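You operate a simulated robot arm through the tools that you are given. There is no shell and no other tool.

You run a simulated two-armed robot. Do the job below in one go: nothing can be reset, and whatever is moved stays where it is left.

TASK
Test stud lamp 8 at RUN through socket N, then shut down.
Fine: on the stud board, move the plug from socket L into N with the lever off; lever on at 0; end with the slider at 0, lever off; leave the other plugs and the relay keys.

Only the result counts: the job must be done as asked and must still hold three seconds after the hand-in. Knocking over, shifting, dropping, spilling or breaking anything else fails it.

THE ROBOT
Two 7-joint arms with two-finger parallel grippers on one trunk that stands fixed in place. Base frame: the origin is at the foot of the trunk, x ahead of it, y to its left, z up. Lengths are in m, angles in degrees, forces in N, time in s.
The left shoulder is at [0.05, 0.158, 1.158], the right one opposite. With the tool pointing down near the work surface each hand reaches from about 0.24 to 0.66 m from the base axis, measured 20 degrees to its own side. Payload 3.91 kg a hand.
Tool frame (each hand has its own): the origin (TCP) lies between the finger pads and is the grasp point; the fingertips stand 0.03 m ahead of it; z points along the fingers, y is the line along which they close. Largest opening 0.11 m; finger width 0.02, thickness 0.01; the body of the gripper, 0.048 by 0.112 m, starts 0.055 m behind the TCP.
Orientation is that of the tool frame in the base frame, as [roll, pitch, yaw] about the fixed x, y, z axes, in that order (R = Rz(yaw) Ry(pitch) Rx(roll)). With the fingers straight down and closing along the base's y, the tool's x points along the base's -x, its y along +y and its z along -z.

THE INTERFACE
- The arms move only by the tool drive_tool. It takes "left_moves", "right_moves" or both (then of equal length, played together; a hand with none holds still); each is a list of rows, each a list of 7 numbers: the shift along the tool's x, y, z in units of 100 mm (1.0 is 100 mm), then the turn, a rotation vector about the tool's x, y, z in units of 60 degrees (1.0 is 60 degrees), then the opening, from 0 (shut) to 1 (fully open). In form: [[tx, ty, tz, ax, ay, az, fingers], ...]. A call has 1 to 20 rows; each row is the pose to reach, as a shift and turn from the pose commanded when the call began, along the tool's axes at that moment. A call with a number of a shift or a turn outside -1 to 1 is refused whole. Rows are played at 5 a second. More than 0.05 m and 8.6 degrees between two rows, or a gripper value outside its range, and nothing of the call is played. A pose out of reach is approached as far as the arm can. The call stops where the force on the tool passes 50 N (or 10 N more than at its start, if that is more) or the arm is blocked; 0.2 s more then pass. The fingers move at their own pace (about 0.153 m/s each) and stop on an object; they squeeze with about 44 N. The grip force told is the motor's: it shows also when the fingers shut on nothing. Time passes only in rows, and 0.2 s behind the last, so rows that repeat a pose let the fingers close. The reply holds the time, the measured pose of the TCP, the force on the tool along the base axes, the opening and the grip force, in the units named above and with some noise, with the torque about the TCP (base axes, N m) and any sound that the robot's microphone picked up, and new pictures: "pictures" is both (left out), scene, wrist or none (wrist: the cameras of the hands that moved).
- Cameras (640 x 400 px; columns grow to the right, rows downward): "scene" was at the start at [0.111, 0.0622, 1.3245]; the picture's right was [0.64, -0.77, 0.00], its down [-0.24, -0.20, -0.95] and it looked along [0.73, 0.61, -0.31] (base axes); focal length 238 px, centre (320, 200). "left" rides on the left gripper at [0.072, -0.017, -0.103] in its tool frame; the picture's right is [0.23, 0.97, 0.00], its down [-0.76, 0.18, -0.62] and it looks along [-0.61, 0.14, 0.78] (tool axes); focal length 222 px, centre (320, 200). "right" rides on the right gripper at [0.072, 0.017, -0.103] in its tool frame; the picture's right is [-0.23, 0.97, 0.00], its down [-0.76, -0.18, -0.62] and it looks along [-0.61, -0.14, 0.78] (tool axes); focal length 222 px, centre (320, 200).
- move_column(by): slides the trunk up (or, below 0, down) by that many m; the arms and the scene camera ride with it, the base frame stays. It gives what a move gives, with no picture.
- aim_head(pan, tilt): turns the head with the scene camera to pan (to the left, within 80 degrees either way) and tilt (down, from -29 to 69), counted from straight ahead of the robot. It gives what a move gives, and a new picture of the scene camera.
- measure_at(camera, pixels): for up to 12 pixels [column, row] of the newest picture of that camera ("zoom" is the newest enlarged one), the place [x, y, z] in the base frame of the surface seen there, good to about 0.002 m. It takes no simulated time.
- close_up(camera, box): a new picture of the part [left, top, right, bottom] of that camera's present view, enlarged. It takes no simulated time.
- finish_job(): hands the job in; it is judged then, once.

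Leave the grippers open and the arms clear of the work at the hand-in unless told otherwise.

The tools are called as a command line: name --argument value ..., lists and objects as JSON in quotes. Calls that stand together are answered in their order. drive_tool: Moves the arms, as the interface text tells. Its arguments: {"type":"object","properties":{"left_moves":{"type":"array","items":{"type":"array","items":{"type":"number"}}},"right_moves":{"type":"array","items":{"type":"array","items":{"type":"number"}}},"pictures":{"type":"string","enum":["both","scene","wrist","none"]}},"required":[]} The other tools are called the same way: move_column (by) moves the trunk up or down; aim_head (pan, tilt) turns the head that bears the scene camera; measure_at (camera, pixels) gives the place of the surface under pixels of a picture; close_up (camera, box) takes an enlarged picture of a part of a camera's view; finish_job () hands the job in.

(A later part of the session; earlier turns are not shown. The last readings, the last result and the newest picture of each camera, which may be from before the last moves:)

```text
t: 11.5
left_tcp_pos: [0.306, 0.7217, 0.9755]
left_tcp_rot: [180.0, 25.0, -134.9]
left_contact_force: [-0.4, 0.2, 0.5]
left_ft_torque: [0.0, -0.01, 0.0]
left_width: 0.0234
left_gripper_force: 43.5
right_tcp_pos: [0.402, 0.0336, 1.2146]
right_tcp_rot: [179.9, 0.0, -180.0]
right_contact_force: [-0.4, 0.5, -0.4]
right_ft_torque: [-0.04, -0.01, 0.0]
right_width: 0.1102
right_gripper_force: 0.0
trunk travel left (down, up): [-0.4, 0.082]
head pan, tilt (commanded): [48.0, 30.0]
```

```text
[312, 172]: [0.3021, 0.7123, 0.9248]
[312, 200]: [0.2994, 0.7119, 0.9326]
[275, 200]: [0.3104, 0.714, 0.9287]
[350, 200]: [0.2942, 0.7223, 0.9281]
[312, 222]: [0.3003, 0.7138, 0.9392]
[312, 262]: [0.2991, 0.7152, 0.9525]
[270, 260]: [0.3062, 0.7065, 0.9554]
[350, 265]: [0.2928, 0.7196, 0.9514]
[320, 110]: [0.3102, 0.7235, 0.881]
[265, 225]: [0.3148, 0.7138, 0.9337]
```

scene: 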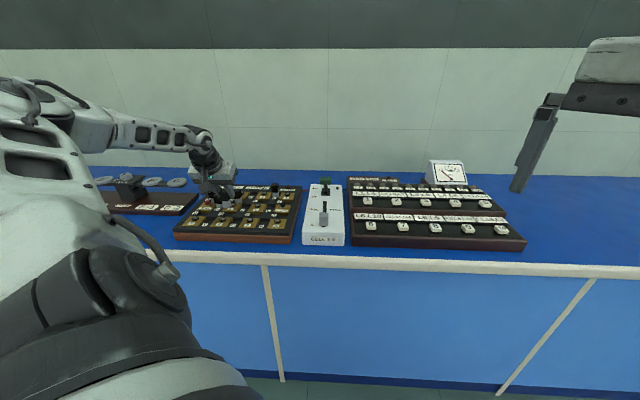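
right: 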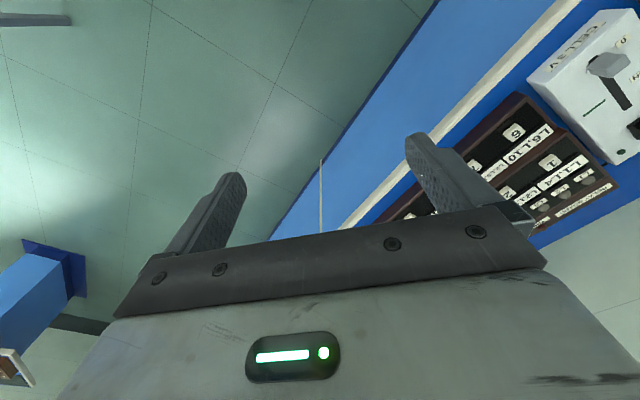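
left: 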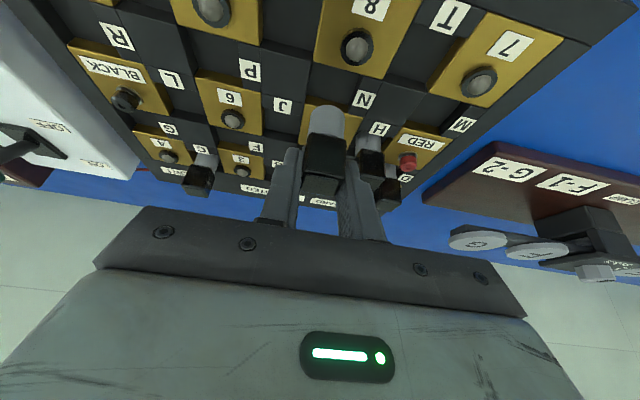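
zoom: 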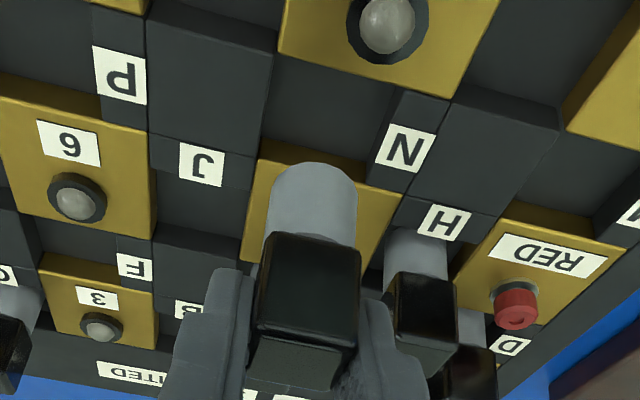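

The stem centre is at about u=-0.294, v=0.727, right over the N pocket. Lowering 39.5 mm to the same height it had in L, in small steps.

drive_tool --left_moves '[[0.034, -0.005, 0.072, 0, 0, 0, 0], [0.068, -0.005, 0.145, 0, 0, 0, 0], [0.101, -0.005, 0.217, 0, 0, 0, 0], [0.135, -0.005, 0.29, 0, 0, 0, 0], [0.152, -0.005, 0.326, 0, 0, 0, 0], [0.167, -0.005, 0.358, 0, 0, 0, 0], [0.167, -0.005, 0.358, 0, 0, 0, 0]]' --pictures "both"

close_up --camera "scene" --box '[170, 165, 290, 250]'

close_up --camera "left" --box '[240, 40, 420, 200]'

```text
t: 13.1
left_tcp_pos: [0.308, 0.7211, 0.9364]
left_tcp_rot: [180.0, 25.1, -135.1]
left_contact_force: [-0.5, -0.5, -0.1]
left_ft_torque: [0.02, 0.01, 0.0]
left_width: 0.0231
left_gripper_force: 43.6
right_tcp_pos: [0.4033, 0.0336, 1.2142]
right_tcp_rot: [179.9, -0.1, -180.0]
right_contact_force: [-0.3, -0.1, 0.4]
right_ft_torque: [0.01, 0.02, 0.01]
right_width: 0.1099
right_gripper_force: 0.0
trunk travel left (down, up): [-0.4, 0.082]
head pan, tilt (commanded): [48.0, 30.0]
```

scene: 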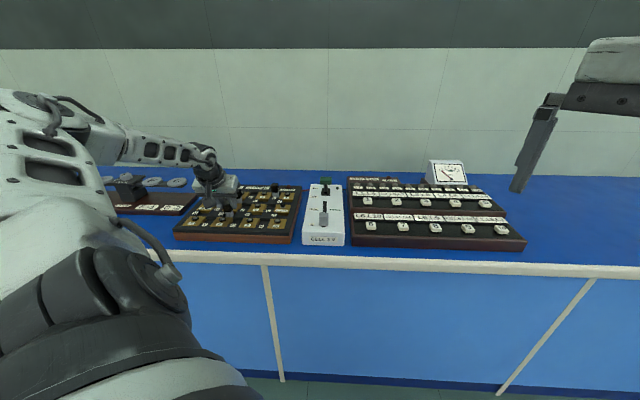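
left: 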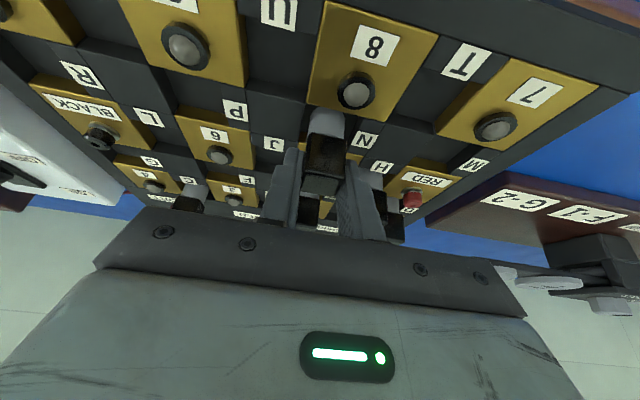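

```text
4.71 times, centred on (230, 208) of scene
```

zoom: 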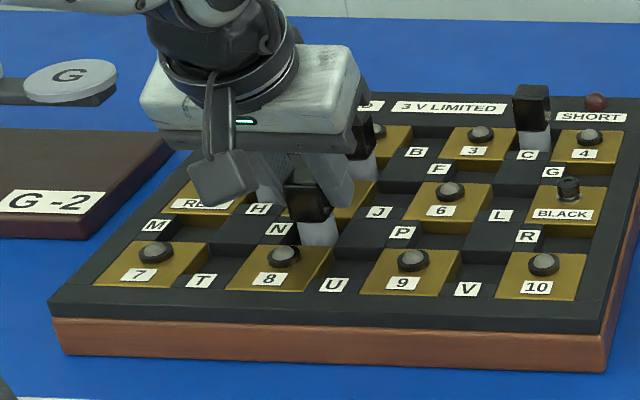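

```text
2.50 times, centred on (330, 120) of left
```

zoom: 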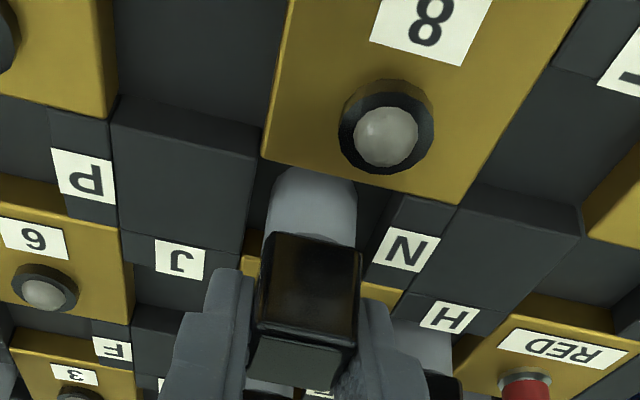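

The plug is in the N pocket with no side force. I'll press down 2 mm more to make sure it's seated.

drive_tool --left_moves '[[0.004, 0, 0.009, 0, 0, 0, 0], [0.008, 0, 0.018, 0, 0, 0, 0]]' --pictures "none"

```text
t: 13.7
left_tcp_pos: [0.3078, 0.7217, 0.9362]
left_tcp_rot: [-180.0, 25.1, -135.0]
left_contact_force: [-1.4, -1.4, 5.3]
left_ft_torque: [-0.04, 0.16, 0.01]
left_width: 0.023
left_gripper_force: 43.6
right_tcp_pos: [0.4022, 0.0324, 1.2157]
right_tcp_rot: [179.8, 0.1, -180.0]
right_contact_force: [0.5, 0.1, -0.7]
right_ft_torque: [0.01, 0.02, -0.07]
right_width: 0.11
right_gripper_force: 0.2
trunk travel left (down, up): [-0.4, 0.082]
head pan, tilt (commanded): [48.0, 30.0]
```

The upward reaction of 5 N shows the plug is resting on the socket floor. Now I'll open the fingers to 44 mm to release it.

drive_tool --left_moves '[[0, 0, 0, 0, 0, 0, 0.3], [0, 0, 0, 0, 0, 0, 0.38], [0, 0, 0, 0, 0, 0, 0.38]]' --pictures "wrist"

close_up --camera "left" --box '[240, 40, 420, 200]'

close_up --camera "scene" --box '[170, 165, 290, 250]'

```text
t: 14.5
left_tcp_pos: [0.3068, 0.7218, 0.9344]
left_tcp_rot: [-180.0, 25.0, -134.9]
left_contact_force: [-0.1, -0.4, -0.5]
left_ft_torque: [-0.01, -0.03, -0.01]
left_width: 0.0418
left_gripper_force: 0.1
right_tcp_pos: [0.4008, 0.0327, 1.2155]
right_tcp_rot: [179.9, 0.0, -179.9]
right_contact_force: [-1.1, -0.7, -1.0]
right_ft_torque: [-0.03, -0.02, -0.01]
right_width: 0.11
right_gripper_force: 0.1
trunk travel left (down, up): [-0.4, 0.082]
head pan, tilt (commanded): [48.0, 30.0]
```

left: 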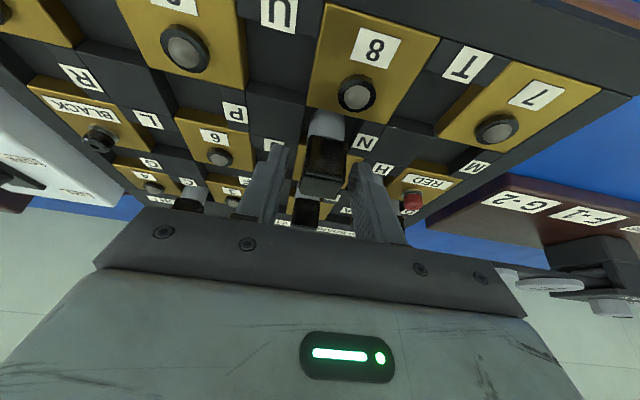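

```text
2.50 times, centred on (330, 120) of left
```

zoom: 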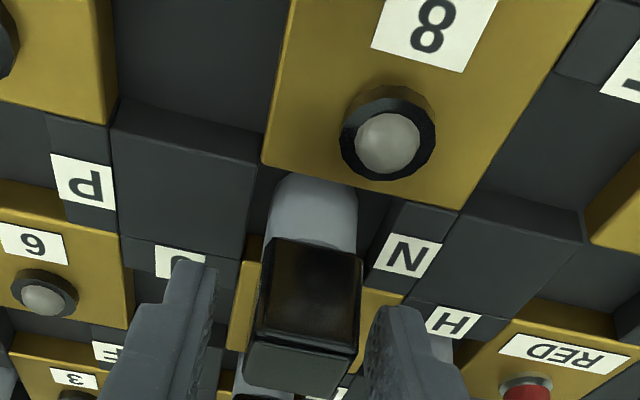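

```text
4.71 times, centred on (230, 208) of scene
```

zoom: 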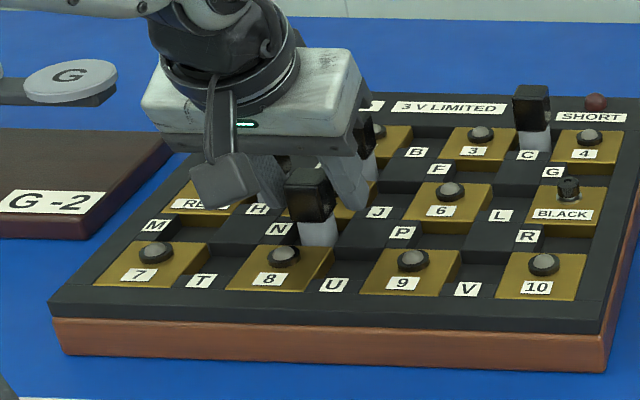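

The plug stands free and upright in N. I'll raise the hand straight up 95 mm.

drive_tool --left_moves '[[-0.042, 0, -0.09, 0, 0, 0, 0.38], [-0.127, 0, -0.272, 0, 0, 0, 0.38], [-0.211, 0, -0.453, 0, 0, 0, 0.38], [-0.3, 0, -0.65, 0, 0, 0, 0.38], [-0.4, 0, -0.86, 0, 0, 0, 0.38]]' --pictures "both"

close_up --camera "scene" --box '[170, 165, 290, 250]'

close_up --camera "left" --box '[260, 20, 420, 140]'

```text
t: 15.7
left_tcp_pos: [0.3074, 0.7208, 1.0296]
left_tcp_rot: [-179.9, 25.0, -135.0]
left_contact_force: [-0.4, 1.1, 0.1]
left_ft_torque: [-0.01, -0.03, 0.01]
left_width: 0.0421
left_gripper_force: 0.0
right_tcp_pos: [0.4019, 0.033, 1.2143]
right_tcp_rot: [179.9, -0.1, 180.0]
right_contact_force: [0.2, 0.3, 0.2]
right_ft_torque: [0.02, 0.0, -0.03]
right_width: 0.1098
right_gripper_force: 0.0
trunk travel left (down, up): [-0.4, 0.082]
head pan, tilt (commanded): [48.0, 30.0]
```

scene: 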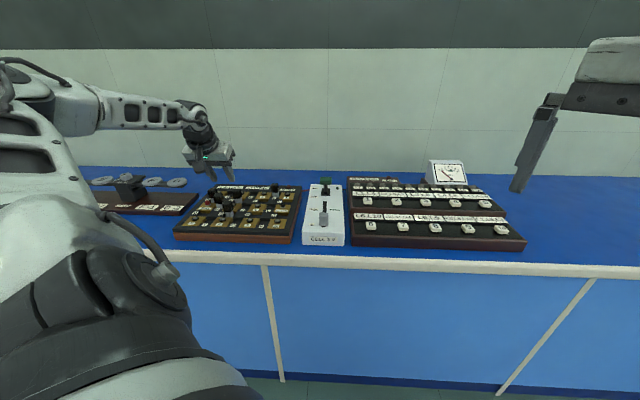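
left: 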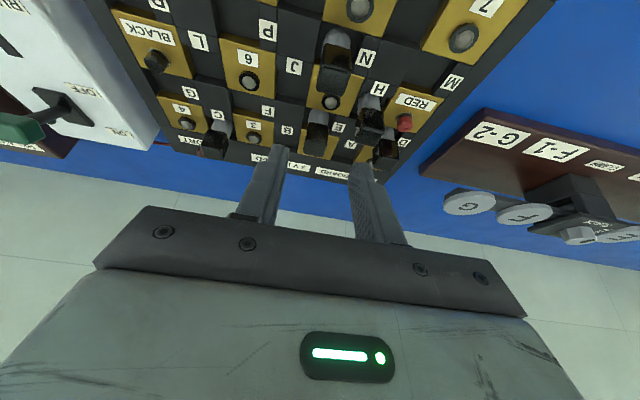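

```text
4.71 times, centred on (230, 208) of scene
```

zoom: 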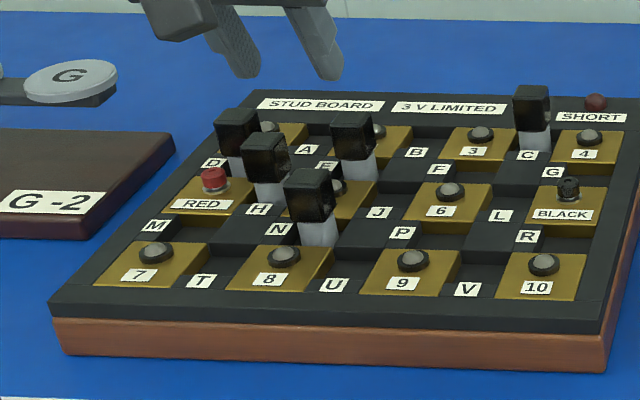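

```text
3.33 times, centred on (340, 80) of left
```

zoom: 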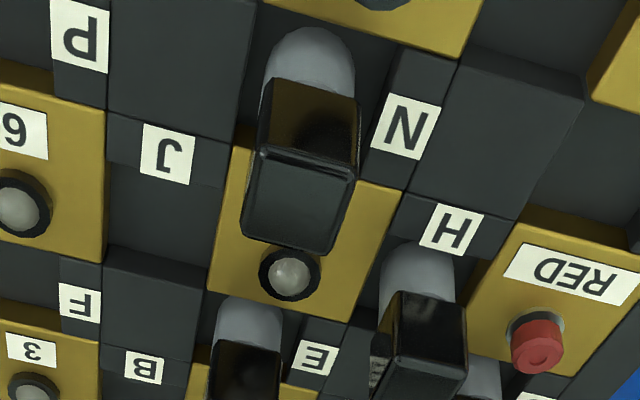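

The plug is standing in N. I'll measure its top against plug E's to confirm it's centred.

measure_at --camera "zoom" --pixels '[[300, 200], [262, 160], [350, 185], [325, 245], [248, 225], [310, 50], [262, 350], [240, 345], [400, 300], [460, 310]]'

```text
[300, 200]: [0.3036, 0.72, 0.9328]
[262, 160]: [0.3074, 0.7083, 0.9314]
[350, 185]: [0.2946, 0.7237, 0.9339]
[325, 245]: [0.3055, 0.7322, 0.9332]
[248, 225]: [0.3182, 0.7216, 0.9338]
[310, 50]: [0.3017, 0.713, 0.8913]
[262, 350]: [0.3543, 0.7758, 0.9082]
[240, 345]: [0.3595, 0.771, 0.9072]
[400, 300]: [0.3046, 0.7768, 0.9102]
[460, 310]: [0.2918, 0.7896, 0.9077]
```

The N plug is centred at u=-0.2935, v=0.7268, which matches E one row back. Next is the lever. I'll move right toward the cell box at height and increase the outward tilt to 45° for reach.

drive_tool --left_moves '[[-0.042, -0.333, -0.091, 0, -0.111, 0, 0.5], [-0.085, -0.667, -0.181, 0, -0.222, 0, 0.6], [-0.127, -1, -0.272, 0, -0.333, 0, 0.6]]' --pictures "none"

```text
t: 16.5
left_tcp_pos: [0.3798, 0.6492, 1.0595]
left_tcp_rot: [-180.0, 45.1, -135.1]
left_contact_force: [-0.8, 0.3, -0.7]
left_ft_torque: [0.02, -0.03, -0.06]
left_width: 0.0661
left_gripper_force: 0.0
right_tcp_pos: [0.4013, 0.0337, 1.2145]
right_tcp_rot: [179.8, 0.0, -180.0]
right_contact_force: [0.5, -0.1, 0.0]
right_ft_torque: [0.04, 0.01, -0.02]
right_width: 0.1099
right_gripper_force: 0.1
trunk travel left (down, up): [-0.4, 0.082]
head pan, tilt (commanded): [48.0, 30.0]
```

drive_tool --left_moves '[[-0.07, -0.333, 0.07, 0, 0, 0, 0.6], [-0.14, -0.667, 0.14, 0, 0, 0, 0.6], [-0.212, -1, 0.212, 0, 0, 0, 0.6]]' --pictures "both"

```text
t: 17.3
left_tcp_pos: [0.4703, 0.6013, 1.0591]
left_tcp_rot: [180.0, 45.0, -135.0]
left_contact_force: [0.6, -0.3, 0.0]
left_ft_torque: [0.0, 0.01, 0.01]
left_width: 0.0659
left_gripper_force: 0.2
right_tcp_pos: [0.402, 0.0327, 1.2153]
right_tcp_rot: [179.9, 0.0, 180.0]
right_contact_force: [-0.3, -0.6, 0.6]
right_ft_torque: [0.02, 0.0, 0.0]
right_width: 0.1099
right_gripper_force: 0.1
trunk travel left (down, up): [-0.4, 0.082]
head pan, tilt (commanded): [48.0, 30.0]
```

scene: 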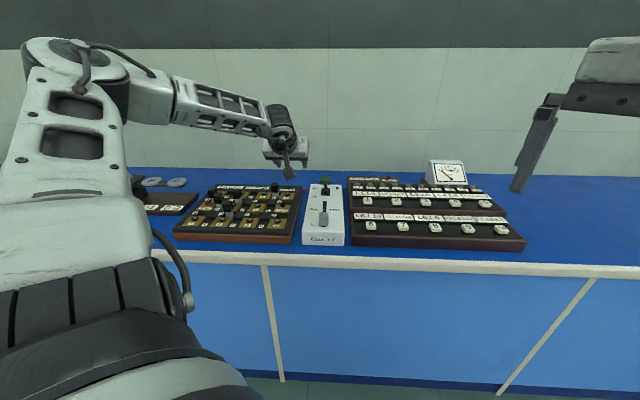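
left: 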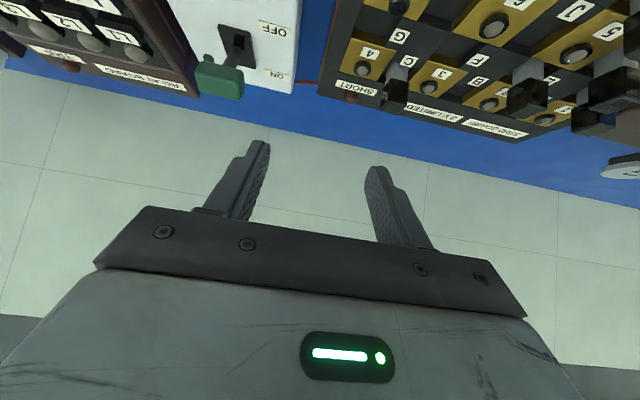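

The lever's green knob is at about (218,75) in the wrist view. Moving on: 95 mm to the right and 50 mm outward at the same height.

drive_tool --left_moves '[[-0.118, -0.317, 0.118, 0, 0, 0, 0.6], [-0.236, -0.633, 0.236, 0, 0, 0, 0.6], [-0.354, -0.95, 0.354, 0, 0, 0, 0.6], [-0.354, -0.95, 0.354, 0, 0, 0, 0.6]]' --pictures "both"

```text
t: 18.3
left_tcp_pos: [0.5722, 0.5697, 1.0606]
left_tcp_rot: [-179.9, 44.9, -135.0]
left_contact_force: [-1.0, 0.4, 0.5]
left_ft_torque: [0.0, 0.02, -0.01]
left_width: 0.0658
left_gripper_force: 0.0
right_tcp_pos: [0.4014, 0.0327, 1.2161]
right_tcp_rot: [179.8, 0.0, -179.9]
right_contact_force: [-0.2, 1.0, -0.8]
right_ft_torque: [-0.01, 0.01, 0.03]
right_width: 0.11
right_gripper_force: 0.1
trunk travel left (down, up): [-0.4, 0.082]
head pan, tilt (commanded): [48.0, 30.0]
```

scene: 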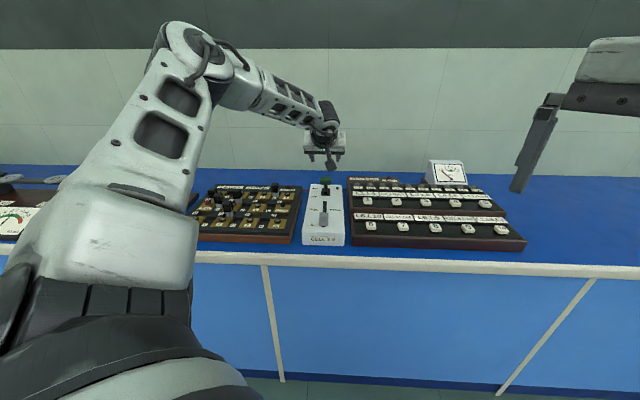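
left: 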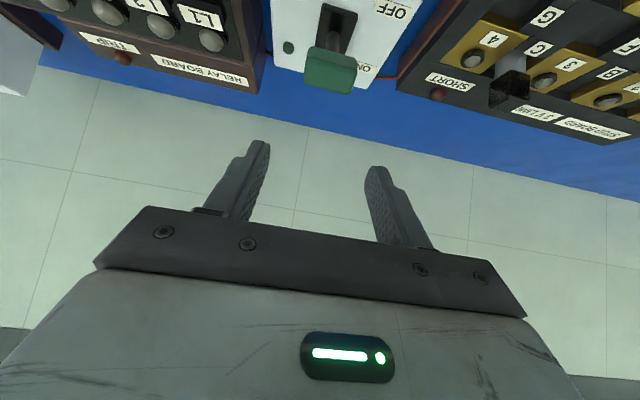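

The pose is reached at v=0.807, u=0.002. I'll enlarge the lever in the wrist view to measure the knob from here.

close_up --camera "left" --box '[260, 0, 420, 100]'

```text
4.00 times, centred on (340, 50) of left
```

zoom: 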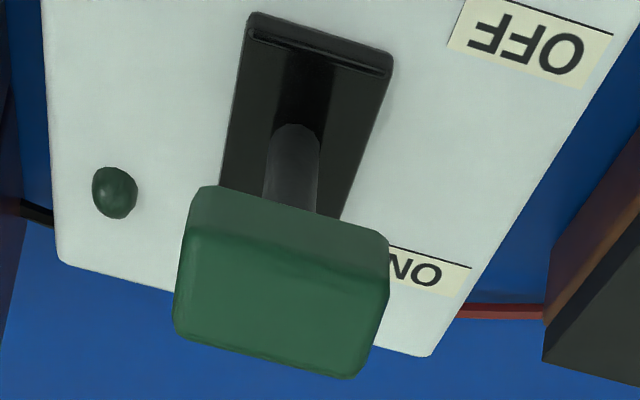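

measure_at --camera "zoom" --pixels '[[280, 300], [200, 205], [375, 245], [185, 310], [345, 365], [290, 225], [290, 190], [293, 150], [255, 30], [385, 60], [228, 180], [350, 200]]'

```text
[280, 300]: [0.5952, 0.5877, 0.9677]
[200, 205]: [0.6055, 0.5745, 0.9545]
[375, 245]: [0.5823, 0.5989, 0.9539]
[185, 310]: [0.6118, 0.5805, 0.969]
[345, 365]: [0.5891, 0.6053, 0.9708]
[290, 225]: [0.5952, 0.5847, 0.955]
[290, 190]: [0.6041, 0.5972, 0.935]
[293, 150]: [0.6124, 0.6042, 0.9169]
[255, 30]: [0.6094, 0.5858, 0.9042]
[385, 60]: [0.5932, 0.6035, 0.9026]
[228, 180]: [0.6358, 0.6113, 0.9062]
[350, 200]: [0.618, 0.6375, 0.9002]
```

The knob centre is at about u=0.004, v=0.842, z≈0.961, about 40 mm wide across. I'll bring the open fingers (72 mm) down on either side of it, following the tool tilt.

drive_tool --left_moves '[[0.114, -0.006, 0.236, 0, 0, 0, 0.65], [0.228, -0.011, 0.472, 0, 0, 0, 0.65], [0.342, -0.017, 0.709, 0, 0, 0, 0.65], [0.455, -0.022, 0.945, 0, 0, 0, 0.65], [0.455, -0.022, 0.945, 0, 0, 0, 0.65]]' --pictures "both"

close_up --camera "scene" --box '[280, 150, 376, 210]'

close_up --camera "left" --box '[200, 60, 440, 210]'

```text
t: 19.5
left_tcp_pos: [0.5994, 0.5921, 0.9601]
left_tcp_rot: [-180.0, 44.9, -135.0]
left_contact_force: [-0.1, 0.2, 0.2]
left_ft_torque: [-0.01, -0.01, -0.02]
left_width: 0.0716
left_gripper_force: 0.1
right_tcp_pos: [0.4015, 0.0332, 1.2143]
right_tcp_rot: [179.9, 0.0, 179.9]
right_contact_force: [-0.8, 0.3, 0.1]
right_ft_torque: [-0.03, 0.01, -0.01]
right_width: 0.1102
right_gripper_force: 0.0
trunk travel left (down, up): [-0.4, 0.082]
head pan, tilt (commanded): [48.0, 30.0]
```

scene: 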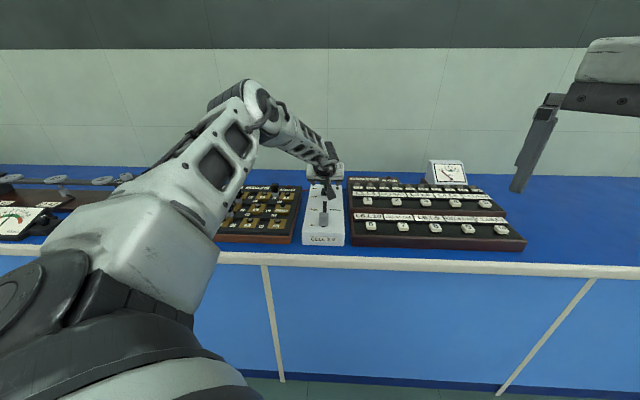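
left: 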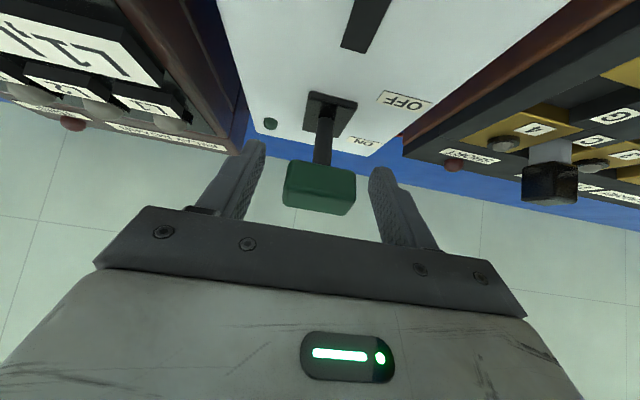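

```text
6.67 times, centred on (328, 180) of scene
```

zoom: 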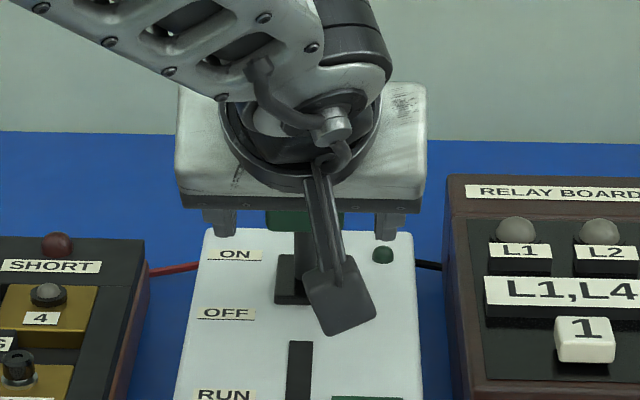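

```text
2.67 times, centred on (320, 135) of left
```

zoom: 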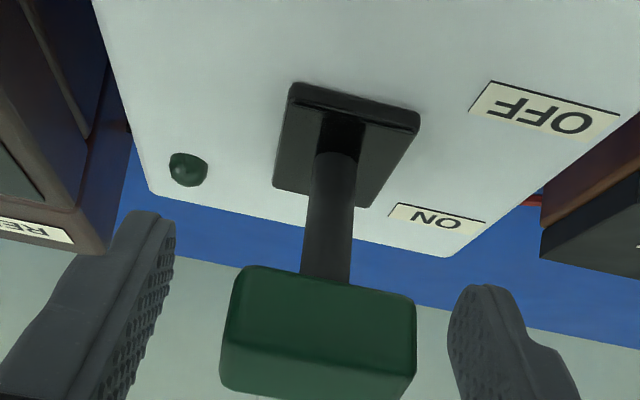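

The knob is between the pads, column 285–355, with the fingers at about 255 and 378. I'll close onto it.

drive_tool --left_moves '[[0, 0, 0, 0, 0, 0, 0.45], [0, 0, 0, 0, 0, 0, 0.3], [0, 0, 0, 0, 0, 0, 0.3], [0, 0, 0, 0, 0, 0, 0.3]]' --pictures "wrist"

```text
t: 20.5
left_tcp_pos: [0.5988, 0.5925, 0.9597]
left_tcp_rot: [-179.9, 45.0, -135.0]
left_contact_force: [2.5, -1.9, -0.4]
left_ft_torque: [-0.08, -0.11, -0.16]
left_width: 0.0399
left_gripper_force: 45.7
right_tcp_pos: [0.4021, 0.0326, 1.2144]
right_tcp_rot: [179.9, 0.1, 180.0]
right_contact_force: [0.5, -0.1, 0.0]
right_ft_torque: [0.0, 0.0, 0.0]
right_width: 0.1101
right_gripper_force: 0.0
trunk travel left (down, up): [-0.4, 0.082]
head pan, tilt (commanded): [48.0, 30.0]
```

left: 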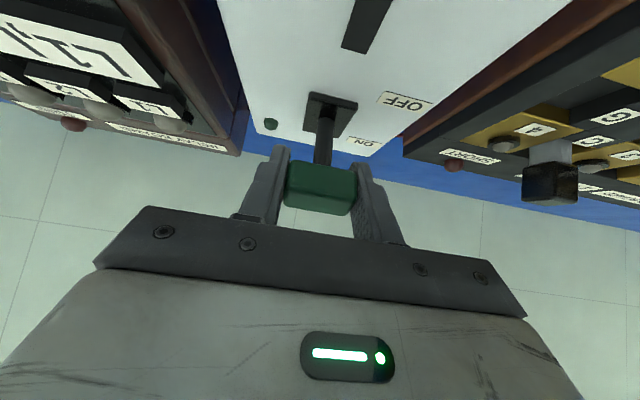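

The grip on the knob is 40 mm wide. I'll swing the knob away from me along its arc toward ON, up to about 20° past upright, and then check.

drive_tool --left_moves '[[-0.067, 0, 0.028, 0, 0, 0, 0.3], [-0.132, 0, 0.062, 0, 0, 0, 0.3], [-0.191, 0, 0.105, 0, 0, 0, 0.3], [-0.245, 0, 0.153, 0, 0, 0, 0.3], [-0.293, 0, 0.206, 0, 0, 0, 0.3], [-0.335, 0, 0.266, 0, 0, 0, 0.3], [-0.37, 0, 0.33, 0, 0, 0, 0.3]]' --pictures "both"

close_up --camera "left" --box '[200, 60, 440, 210]'

close_up --camera "scene" --box '[280, 150, 376, 210]'

```text
t: 22.1
left_tcp_pos: [0.6087, 0.6021, 0.9654]
left_tcp_rot: [179.7, 44.3, -135.3]
left_contact_force: [7.0, -19.4, -26.8]
left_ft_torque: [-0.8, 0.45, 0.07]
left_width: 0.0399
left_gripper_force: 45.3
left hand out of reach, approached as far as the arm can: row 2, 3, 4, 5, 6, 7
right_tcp_pos: [0.406, 0.0338, 1.2142]
right_tcp_rot: [-180.0, -0.2, -180.0]
right_contact_force: [-0.1, 0.2, -0.4]
right_ft_torque: [0.01, 0.0, 0.01]
right_width: 0.11
right_gripper_force: 0.1
trunk travel left (down, up): [-0.4, 0.082]
head pan, tilt (commanded): [48.0, 30.0]
```

scene: 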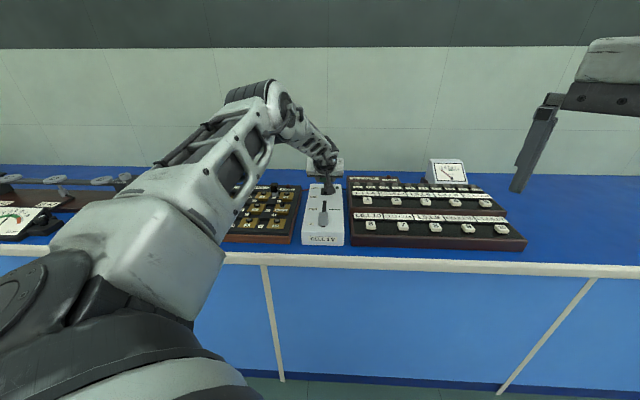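
left: 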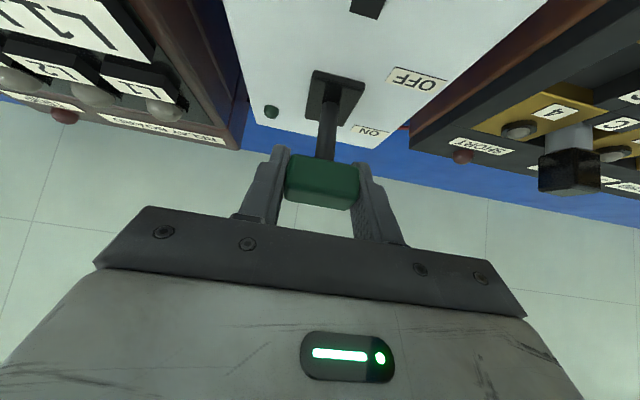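

```text
2.67 times, centred on (320, 135) of left
```

zoom: 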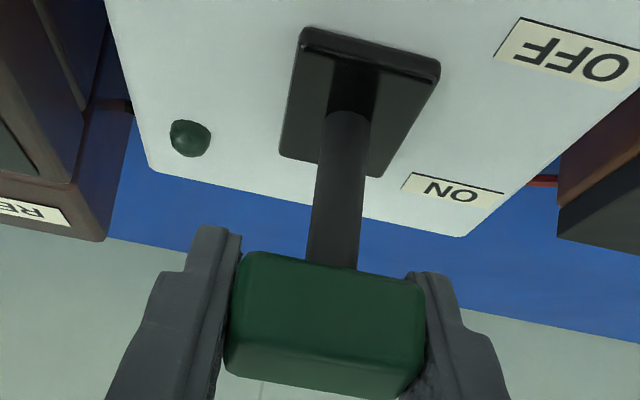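

```text
6.67 times, centred on (328, 180) of scene
```

zoom: 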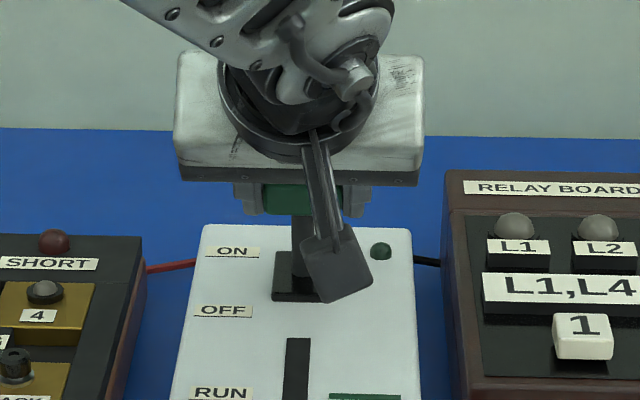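

At 45° tilt the hand can't reach far enough. It stopped at v≈0.856 with the lever about half way. I'll release the knob here, back off, and return with a flatter tool and a fingertip grip.

drive_tool --left_moves '[[0, 0, 0, 0, 0, 0, 0.5], [0, 0, 0, 0, 0, 0, 0.65], [0, 0, 0, 0, 0, 0, 0.65]]' --pictures "wrist"

close_up --camera "left" --box '[200, 60, 440, 210]'

```text
t: 22.9
left_tcp_pos: [0.6065, 0.6045, 0.9736]
left_tcp_rot: [180.0, 45.0, -135.1]
left_contact_force: [0.3, 0.5, 0.0]
left_ft_torque: [-0.01, 0.0, 0.01]
left_width: 0.0714
left_gripper_force: 0.1
right_tcp_pos: [0.4022, 0.0336, 1.2151]
right_tcp_rot: [179.9, 0.1, -179.9]
right_contact_force: [-0.2, 0.3, -0.1]
right_ft_torque: [0.01, 0.0, -0.01]
right_width: 0.1104
right_gripper_force: 0.0
trunk travel left (down, up): [-0.4, 0.082]
head pan, tilt (commanded): [48.0, 30.0]
```

left: 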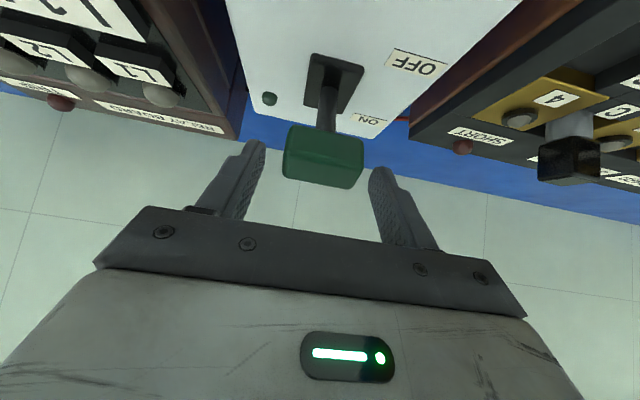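

```text
2.67 times, centred on (320, 135) of left
```

zoom: 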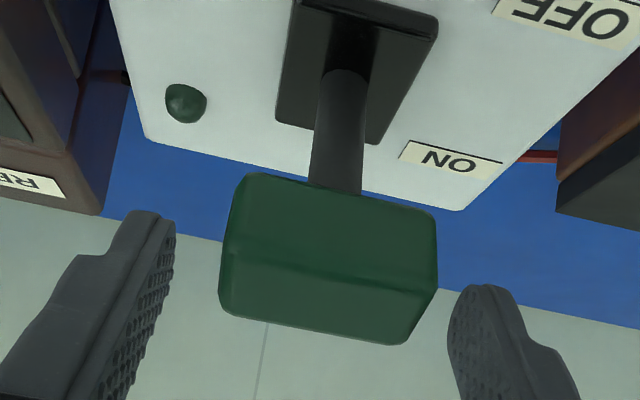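

measure_at --camera "zoom" --pixels '[[330, 215], [240, 190], [425, 225], [330, 245], [235, 300], [400, 330], [330, 290], [340, 150], [342, 100], [335, 175]]'

close_up --camera "scene" --box '[280, 150, 376, 210]'

```text
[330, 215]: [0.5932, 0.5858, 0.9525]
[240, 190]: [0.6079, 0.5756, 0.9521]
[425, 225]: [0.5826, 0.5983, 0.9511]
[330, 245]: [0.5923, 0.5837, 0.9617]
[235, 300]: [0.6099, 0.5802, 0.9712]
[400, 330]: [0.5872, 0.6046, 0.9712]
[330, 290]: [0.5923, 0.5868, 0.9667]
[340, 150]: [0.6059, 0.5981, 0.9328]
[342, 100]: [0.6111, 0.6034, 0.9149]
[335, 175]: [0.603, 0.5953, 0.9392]
```

```text
6.67 times, centred on (328, 180) of scene
```

zoom: 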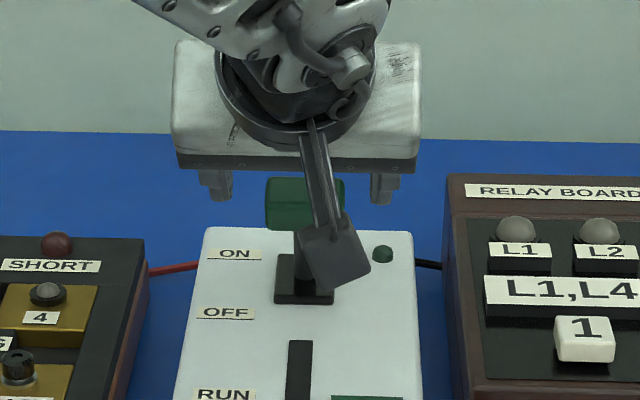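

The knob measures back at its OFF position, so the lever springs back unless it passes centre. I'll pull the hand back along its own axis and flatten the tool to 65° tilt.

drive_tool --left_moves '[[-0.024, 0, -0.26, 0, 0, 0, 0.65], [-0.047, 0, -0.52, 0, 0, 0, 0.65], [-0.071, 0, -0.778, 0, 0, 0, 0.65], [-0.071, 0, -0.778, 0, -0.111, 0, 0.65], [-0.071, 0, -0.778, 0, -0.222, 0, 0.65], [-0.071, 0, -0.778, 0, -0.333, 0, 0.65], [-0.071, 0, -0.778, 0, -0.333, 0, 0.65]]' --pictures "both"

```text
t: 24.5
left_tcp_pos: [0.5721, 0.5675, 1.0322]
left_tcp_rot: [-179.9, 65.1, -134.9]
left_contact_force: [-0.3, -0.4, 0.4]
left_ft_torque: [-0.03, 0.03, 0.03]
left_width: 0.0716
left_gripper_force: 0.0
right_tcp_pos: [0.4027, 0.0325, 1.2146]
right_tcp_rot: [179.9, 0.0, 180.0]
right_contact_force: [0.0, -0.9, 1.1]
right_ft_torque: [-0.02, 0.0, 0.0]
right_width: 0.1097
right_gripper_force: 0.2
trunk travel left (down, up): [-0.4, 0.082]
head pan, tilt (commanded): [48.0, 30.0]
```

scene: 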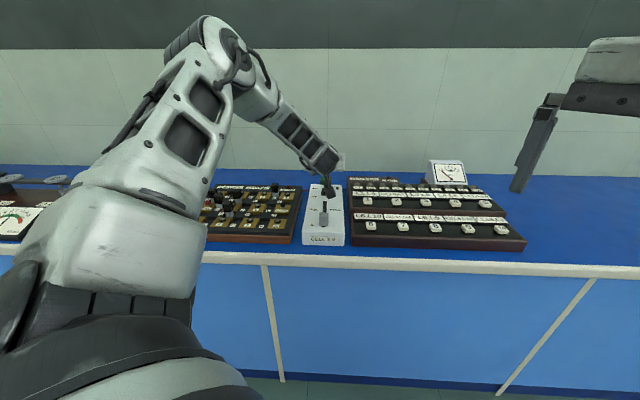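
left: 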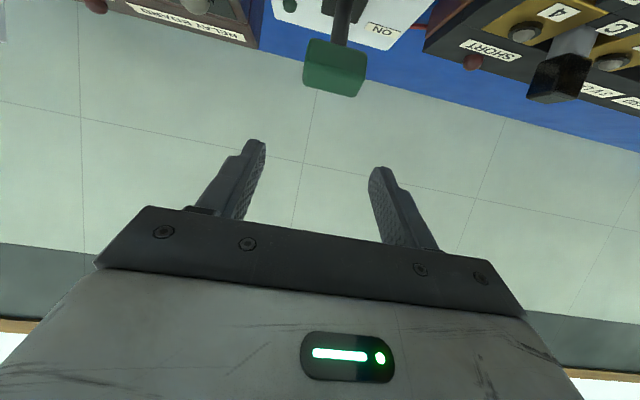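

Now at 65° tilt. Before touching the lever again, I'll test the reach by extending 75 mm outward at this height, passing above the knob.

drive_tool --left_moves '[[-0.106, 0, 0.227, 0, 0, 0, 0.65], [-0.211, 0, 0.453, 0, 0, 0, 0.65], [-0.317, 0, 0.68, 0, 0, 0, 0.65], [-0.317, 0, 0.68, 0, 0, 0, 0.65]]' --pictures "wrist"

```text
t: 25.5
left_tcp_pos: [0.6257, 0.6213, 1.0331]
left_tcp_rot: [-180.0, 64.9, -135.0]
left_contact_force: [1.0, 0.3, -0.4]
left_ft_torque: [0.0, 0.0, 0.02]
left_width: 0.0716
left_gripper_force: 0.0
right_tcp_pos: [0.4017, 0.0339, 1.2147]
right_tcp_rot: [179.9, 0.0, 180.0]
right_contact_force: [0.1, 0.0, 0.0]
right_ft_torque: [0.01, -0.02, -0.03]
right_width: 0.1096
right_gripper_force: 0.1
trunk travel left (down, up): [-0.4, 0.082]
head pan, tilt (commanded): [48.0, 30.0]
```

left: 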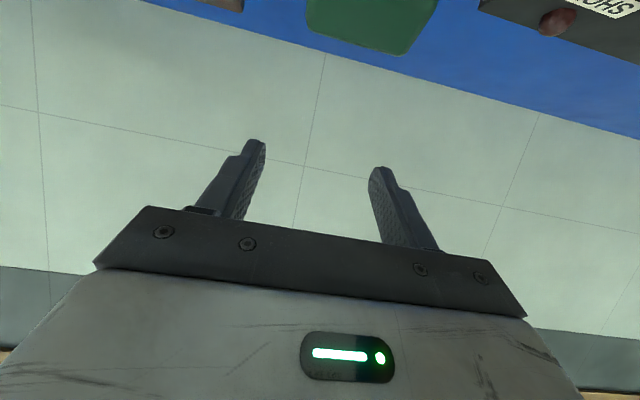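

The pose v=0.882 is reachable. For more margin near knob height I'll retract and raise a bit, then lower the trunk 60 mm. Nothing is near the hands at that point.

drive_tool --left_moves '[[0.006, 0, -0.328, 0, 0, 0, 0.65], [0.012, 0, -0.656, 0, 0, 0, 0.65], [0.018, 0, -0.984, 0, 0, 0, 0.65]]' --pictures "none"

move_column --by -0.06

```text
t: 26.3
left_tcp_pos: [0.5595, 0.557, 1.0741]
left_tcp_rot: [180.0, 65.0, -135.0]
left_contact_force: [-0.7, -0.3, 0.2]
left_ft_torque: [0.01, -0.01, 0.02]
left_width: 0.0715
left_gripper_force: 0.1
right_tcp_pos: [0.4008, 0.0325, 1.2153]
right_tcp_rot: [179.9, 0.1, 180.0]
right_contact_force: [-1.2, 0.1, -0.8]
right_ft_torque: [0.01, -0.03, 0.0]
right_width: 0.1101
right_gripper_force: 0.1
trunk travel left (down, up): [-0.4, 0.082]
head pan, tilt (commanded): [48.0, 30.0]
```

```text
t: 27.3
left_tcp_pos: [0.5615, 0.5573, 1.0137]
left_tcp_rot: [-179.8, 65.0, -135.0]
left_contact_force: [-0.6, -0.6, 0.0]
left_ft_torque: [-0.03, -0.01, -0.03]
left_width: 0.0716
left_gripper_force: 0.1
right_tcp_pos: [0.4021, 0.0322, 1.1547]
right_tcp_rot: [179.8, -0.1, 179.9]
right_contact_force: [-1.2, -0.1, -0.5]
right_ft_torque: [0.0, -0.03, 0.02]
right_width: 0.1099
right_gripper_force: 0.1
trunk travel left (down, up): [-0.34, 0.142]
head pan, tilt (commanded): [48.0, 30.0]
```

The trunk is lowered and the hand is at v=0.791, z=1.014. I'll advance so the fingertips straddle the knob at OFF.

drive_tool --left_moves '[[0.086, -0.003, 0.169, 0, 0, 0, 0.65], [0.171, -0.007, 0.337, 0, 0, 0, 0.65], [0.257, -0.01, 0.506, 0, 0, 0, 0.65], [0.257, -0.01, 0.506, 0, 0, 0, 0.65]]' --pictures "both"

close_up --camera "left" --box '[200, 60, 440, 210]'

close_up --camera "scene" --box '[280, 140, 376, 200]'

```text
t: 28.3
left_tcp_pos: [0.5897, 0.5804, 0.9725]
left_tcp_rot: [-179.0, 65.2, -134.2]
left_contact_force: [9.0, -9.1, 17.0]
left_ft_torque: [-2.05, 1.14, 1.83]
left_width: 0.0714
left_gripper_force: 0.1
right_tcp_pos: [0.4024, 0.0304, 1.155]
right_tcp_rot: [179.8, 0.1, -179.9]
right_contact_force: [0.4, 0.5, -0.7]
right_ft_torque: [-0.02, 0.01, 0.0]
right_width: 0.1099
right_gripper_force: 0.1
trunk travel left (down, up): [-0.34, 0.142]
head pan, tilt (commanded): [48.0, 30.0]
```

scene: 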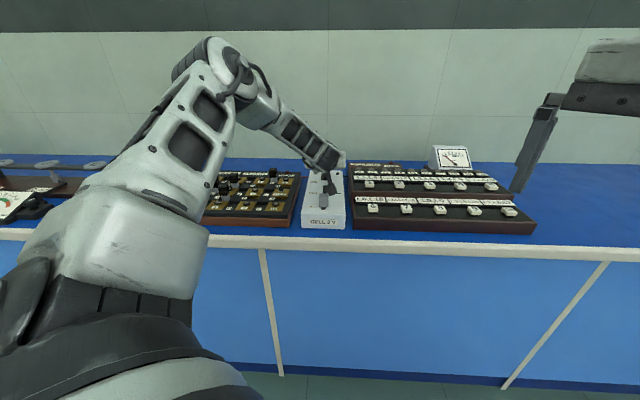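
left: 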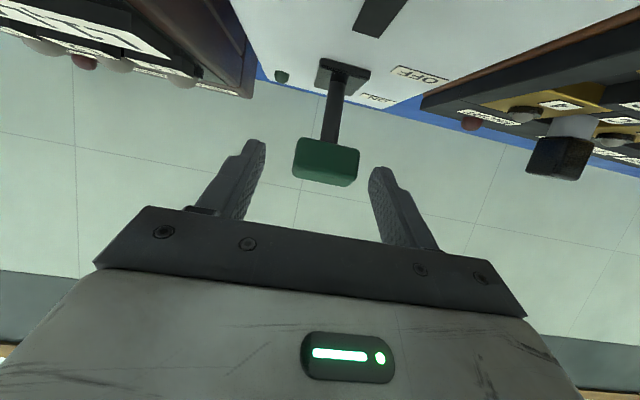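

```text
2.67 times, centred on (320, 135) of left
```

zoom: 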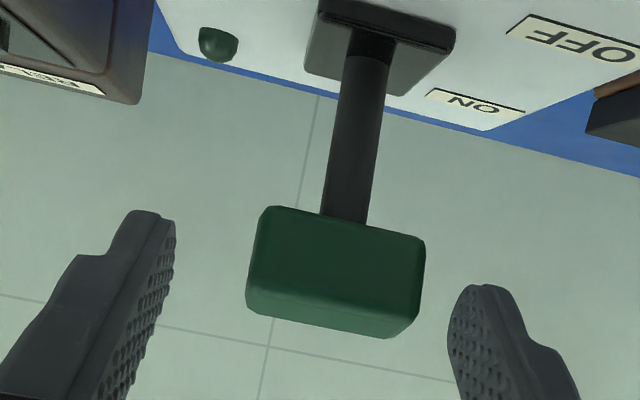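

```text
6.67 times, centred on (328, 170) of scene
```

zoom: 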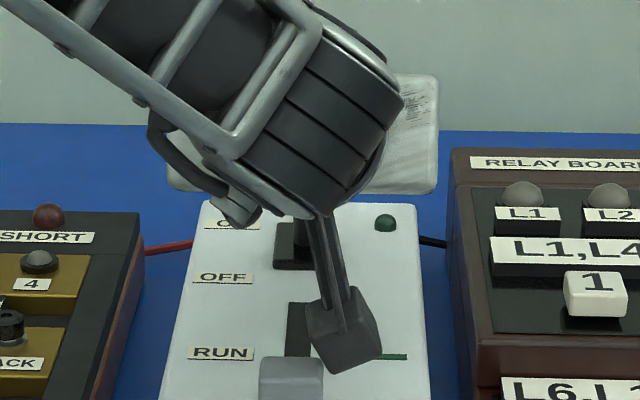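

The hand touched something. The torque points to the wrist camera bracket resting on the slider knob (about 13 cm behind and 3 cm below the TCP). I'll lift straight up at once, then check that the slider hasn't moved.

drive_tool --left_moves '[[-0.136, 0, -0.063, 0, 0, 0, 0.65], [-0.272, 0, -0.127, 0, 0, 0, 0.65], [-0.453, 0, -0.211, 0, 0, 0, 0.65]]' --pictures "both"

close_up --camera "scene" --box '[280, 150, 376, 230]'

```text
t: 29.1
left_tcp_pos: [0.5855, 0.5814, 1.0184]
left_tcp_rot: [179.7, 64.9, -135.2]
left_contact_force: [-0.2, 0.6, 0.0]
left_ft_torque: [-0.04, 0.0, 0.0]
left_width: 0.0715
left_gripper_force: 0.0
right_tcp_pos: [0.4025, 0.0329, 1.1561]
right_tcp_rot: [179.9, 0.1, -180.0]
right_contact_force: [0.1, 0.0, 0.0]
right_ft_torque: [-0.01, 0.0, 0.0]
right_width: 0.1103
right_gripper_force: 0.1
trunk travel left (down, up): [-0.34, 0.142]
head pan, tilt (commanded): [48.0, 30.0]
```

scene: 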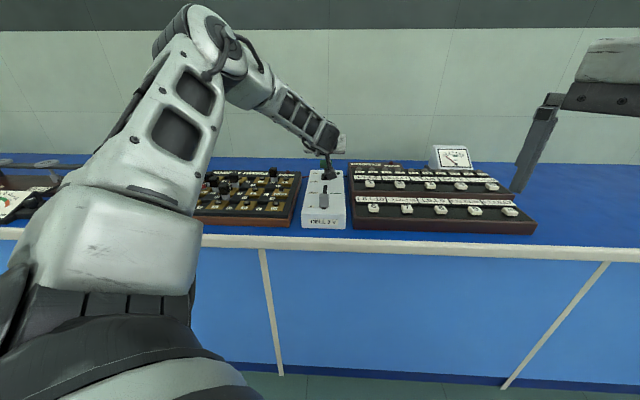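
left: 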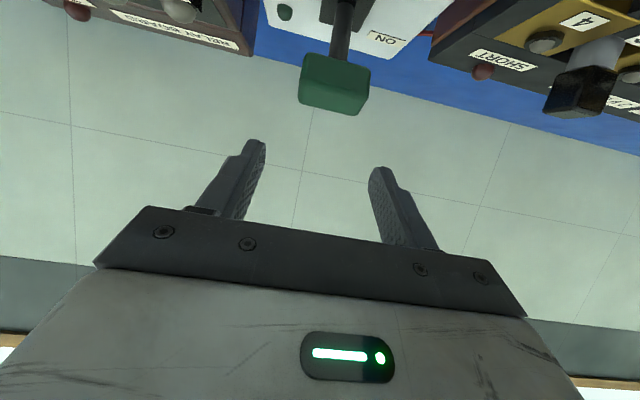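

```text
5.00 times, centred on (328, 190) of scene
```

zoom: 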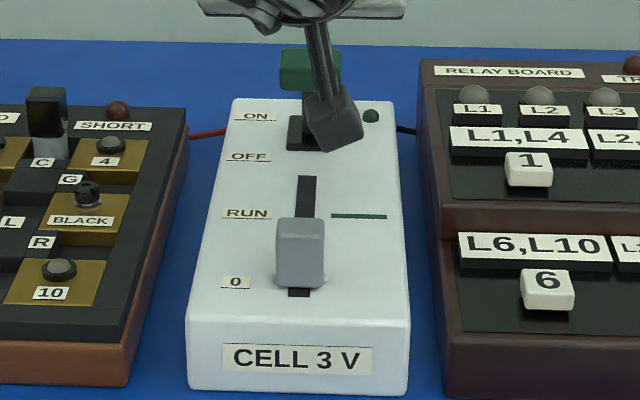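

The contact is released. I'll measure the slider and box to confirm nothing has shifted.

measure_at --camera "zoom" --pixels '[[300, 255], [300, 275], [282, 255], [320, 255], [300, 225], [300, 293], [236, 282], [358, 216], [297, 357], [308, 70], [308, 140], [247, 213]]'

```text
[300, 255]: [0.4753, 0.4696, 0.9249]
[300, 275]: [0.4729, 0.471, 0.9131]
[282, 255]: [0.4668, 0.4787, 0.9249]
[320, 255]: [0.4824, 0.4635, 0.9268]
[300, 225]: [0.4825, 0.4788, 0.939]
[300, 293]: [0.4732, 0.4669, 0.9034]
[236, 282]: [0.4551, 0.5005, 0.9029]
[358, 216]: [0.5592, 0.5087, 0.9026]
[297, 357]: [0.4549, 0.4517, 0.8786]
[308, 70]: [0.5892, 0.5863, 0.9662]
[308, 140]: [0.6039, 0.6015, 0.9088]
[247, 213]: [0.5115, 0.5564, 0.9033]
```

close_up --camera "scene" --box '[300, 185, 348, 220]'

```text
11.43 times, centred on (324, 202) of scene
```

zoom: 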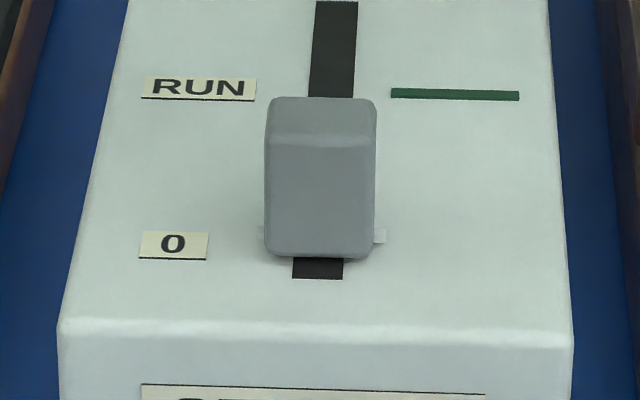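

The slider has crept about 3 mm away from 0: the pointer is slightly above the "0" label and its front face is at v≈0.668 instead of 0.665. I'll set it back to 0 before switching on. I'll raise and retract the hand and return to 25° tilt, which keeps the camera bracket high.

drive_tool --left_moves '[[0.022, 0, -0.165, 0, 0.111, 0, 0.6], [0.043, 0, -0.329, 0, 0.222, 0, 0.5], [0.065, 0, -0.494, 0, 0.333, 0, 0.45], [0.086, 0, -0.659, 0, 0.444, 0, 0.4], [0.108, 0, -0.823, 0, 0.555, 0, 0.4], [0.129, 0, -0.988, 0, 0.667, 0, 0.4]]' --pictures "both"

```text
t: 30.5
left_tcp_pos: [0.5198, 0.5152, 1.049]
left_tcp_rot: [180.0, 24.8, -135.0]
left_contact_force: [-0.3, 0.0, -0.4]
left_ft_torque: [0.01, 0.01, 0.02]
left_width: 0.044
left_gripper_force: 0.2
right_tcp_pos: [0.4029, 0.0331, 1.1549]
right_tcp_rot: [179.9, 0.0, 179.9]
right_contact_force: [0.5, 0.7, -0.1]
right_ft_torque: [-0.01, 0.0, -0.01]
right_width: 0.1101
right_gripper_force: 0.1
trunk travel left (down, up): [-0.34, 0.142]
head pan, tilt (commanded): [48.0, 30.0]
```

scene: 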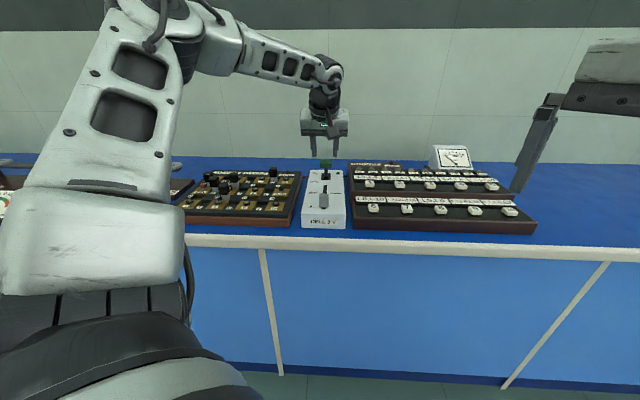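
left: 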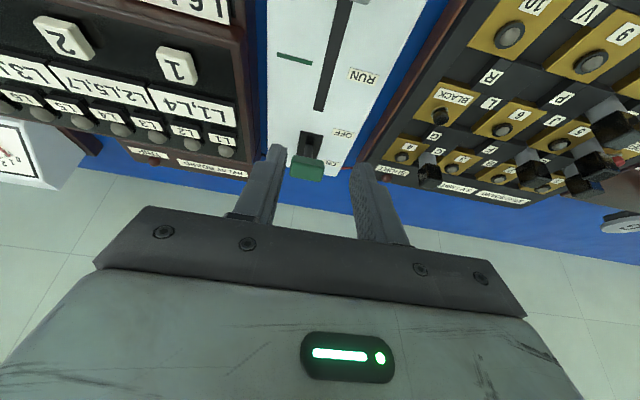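

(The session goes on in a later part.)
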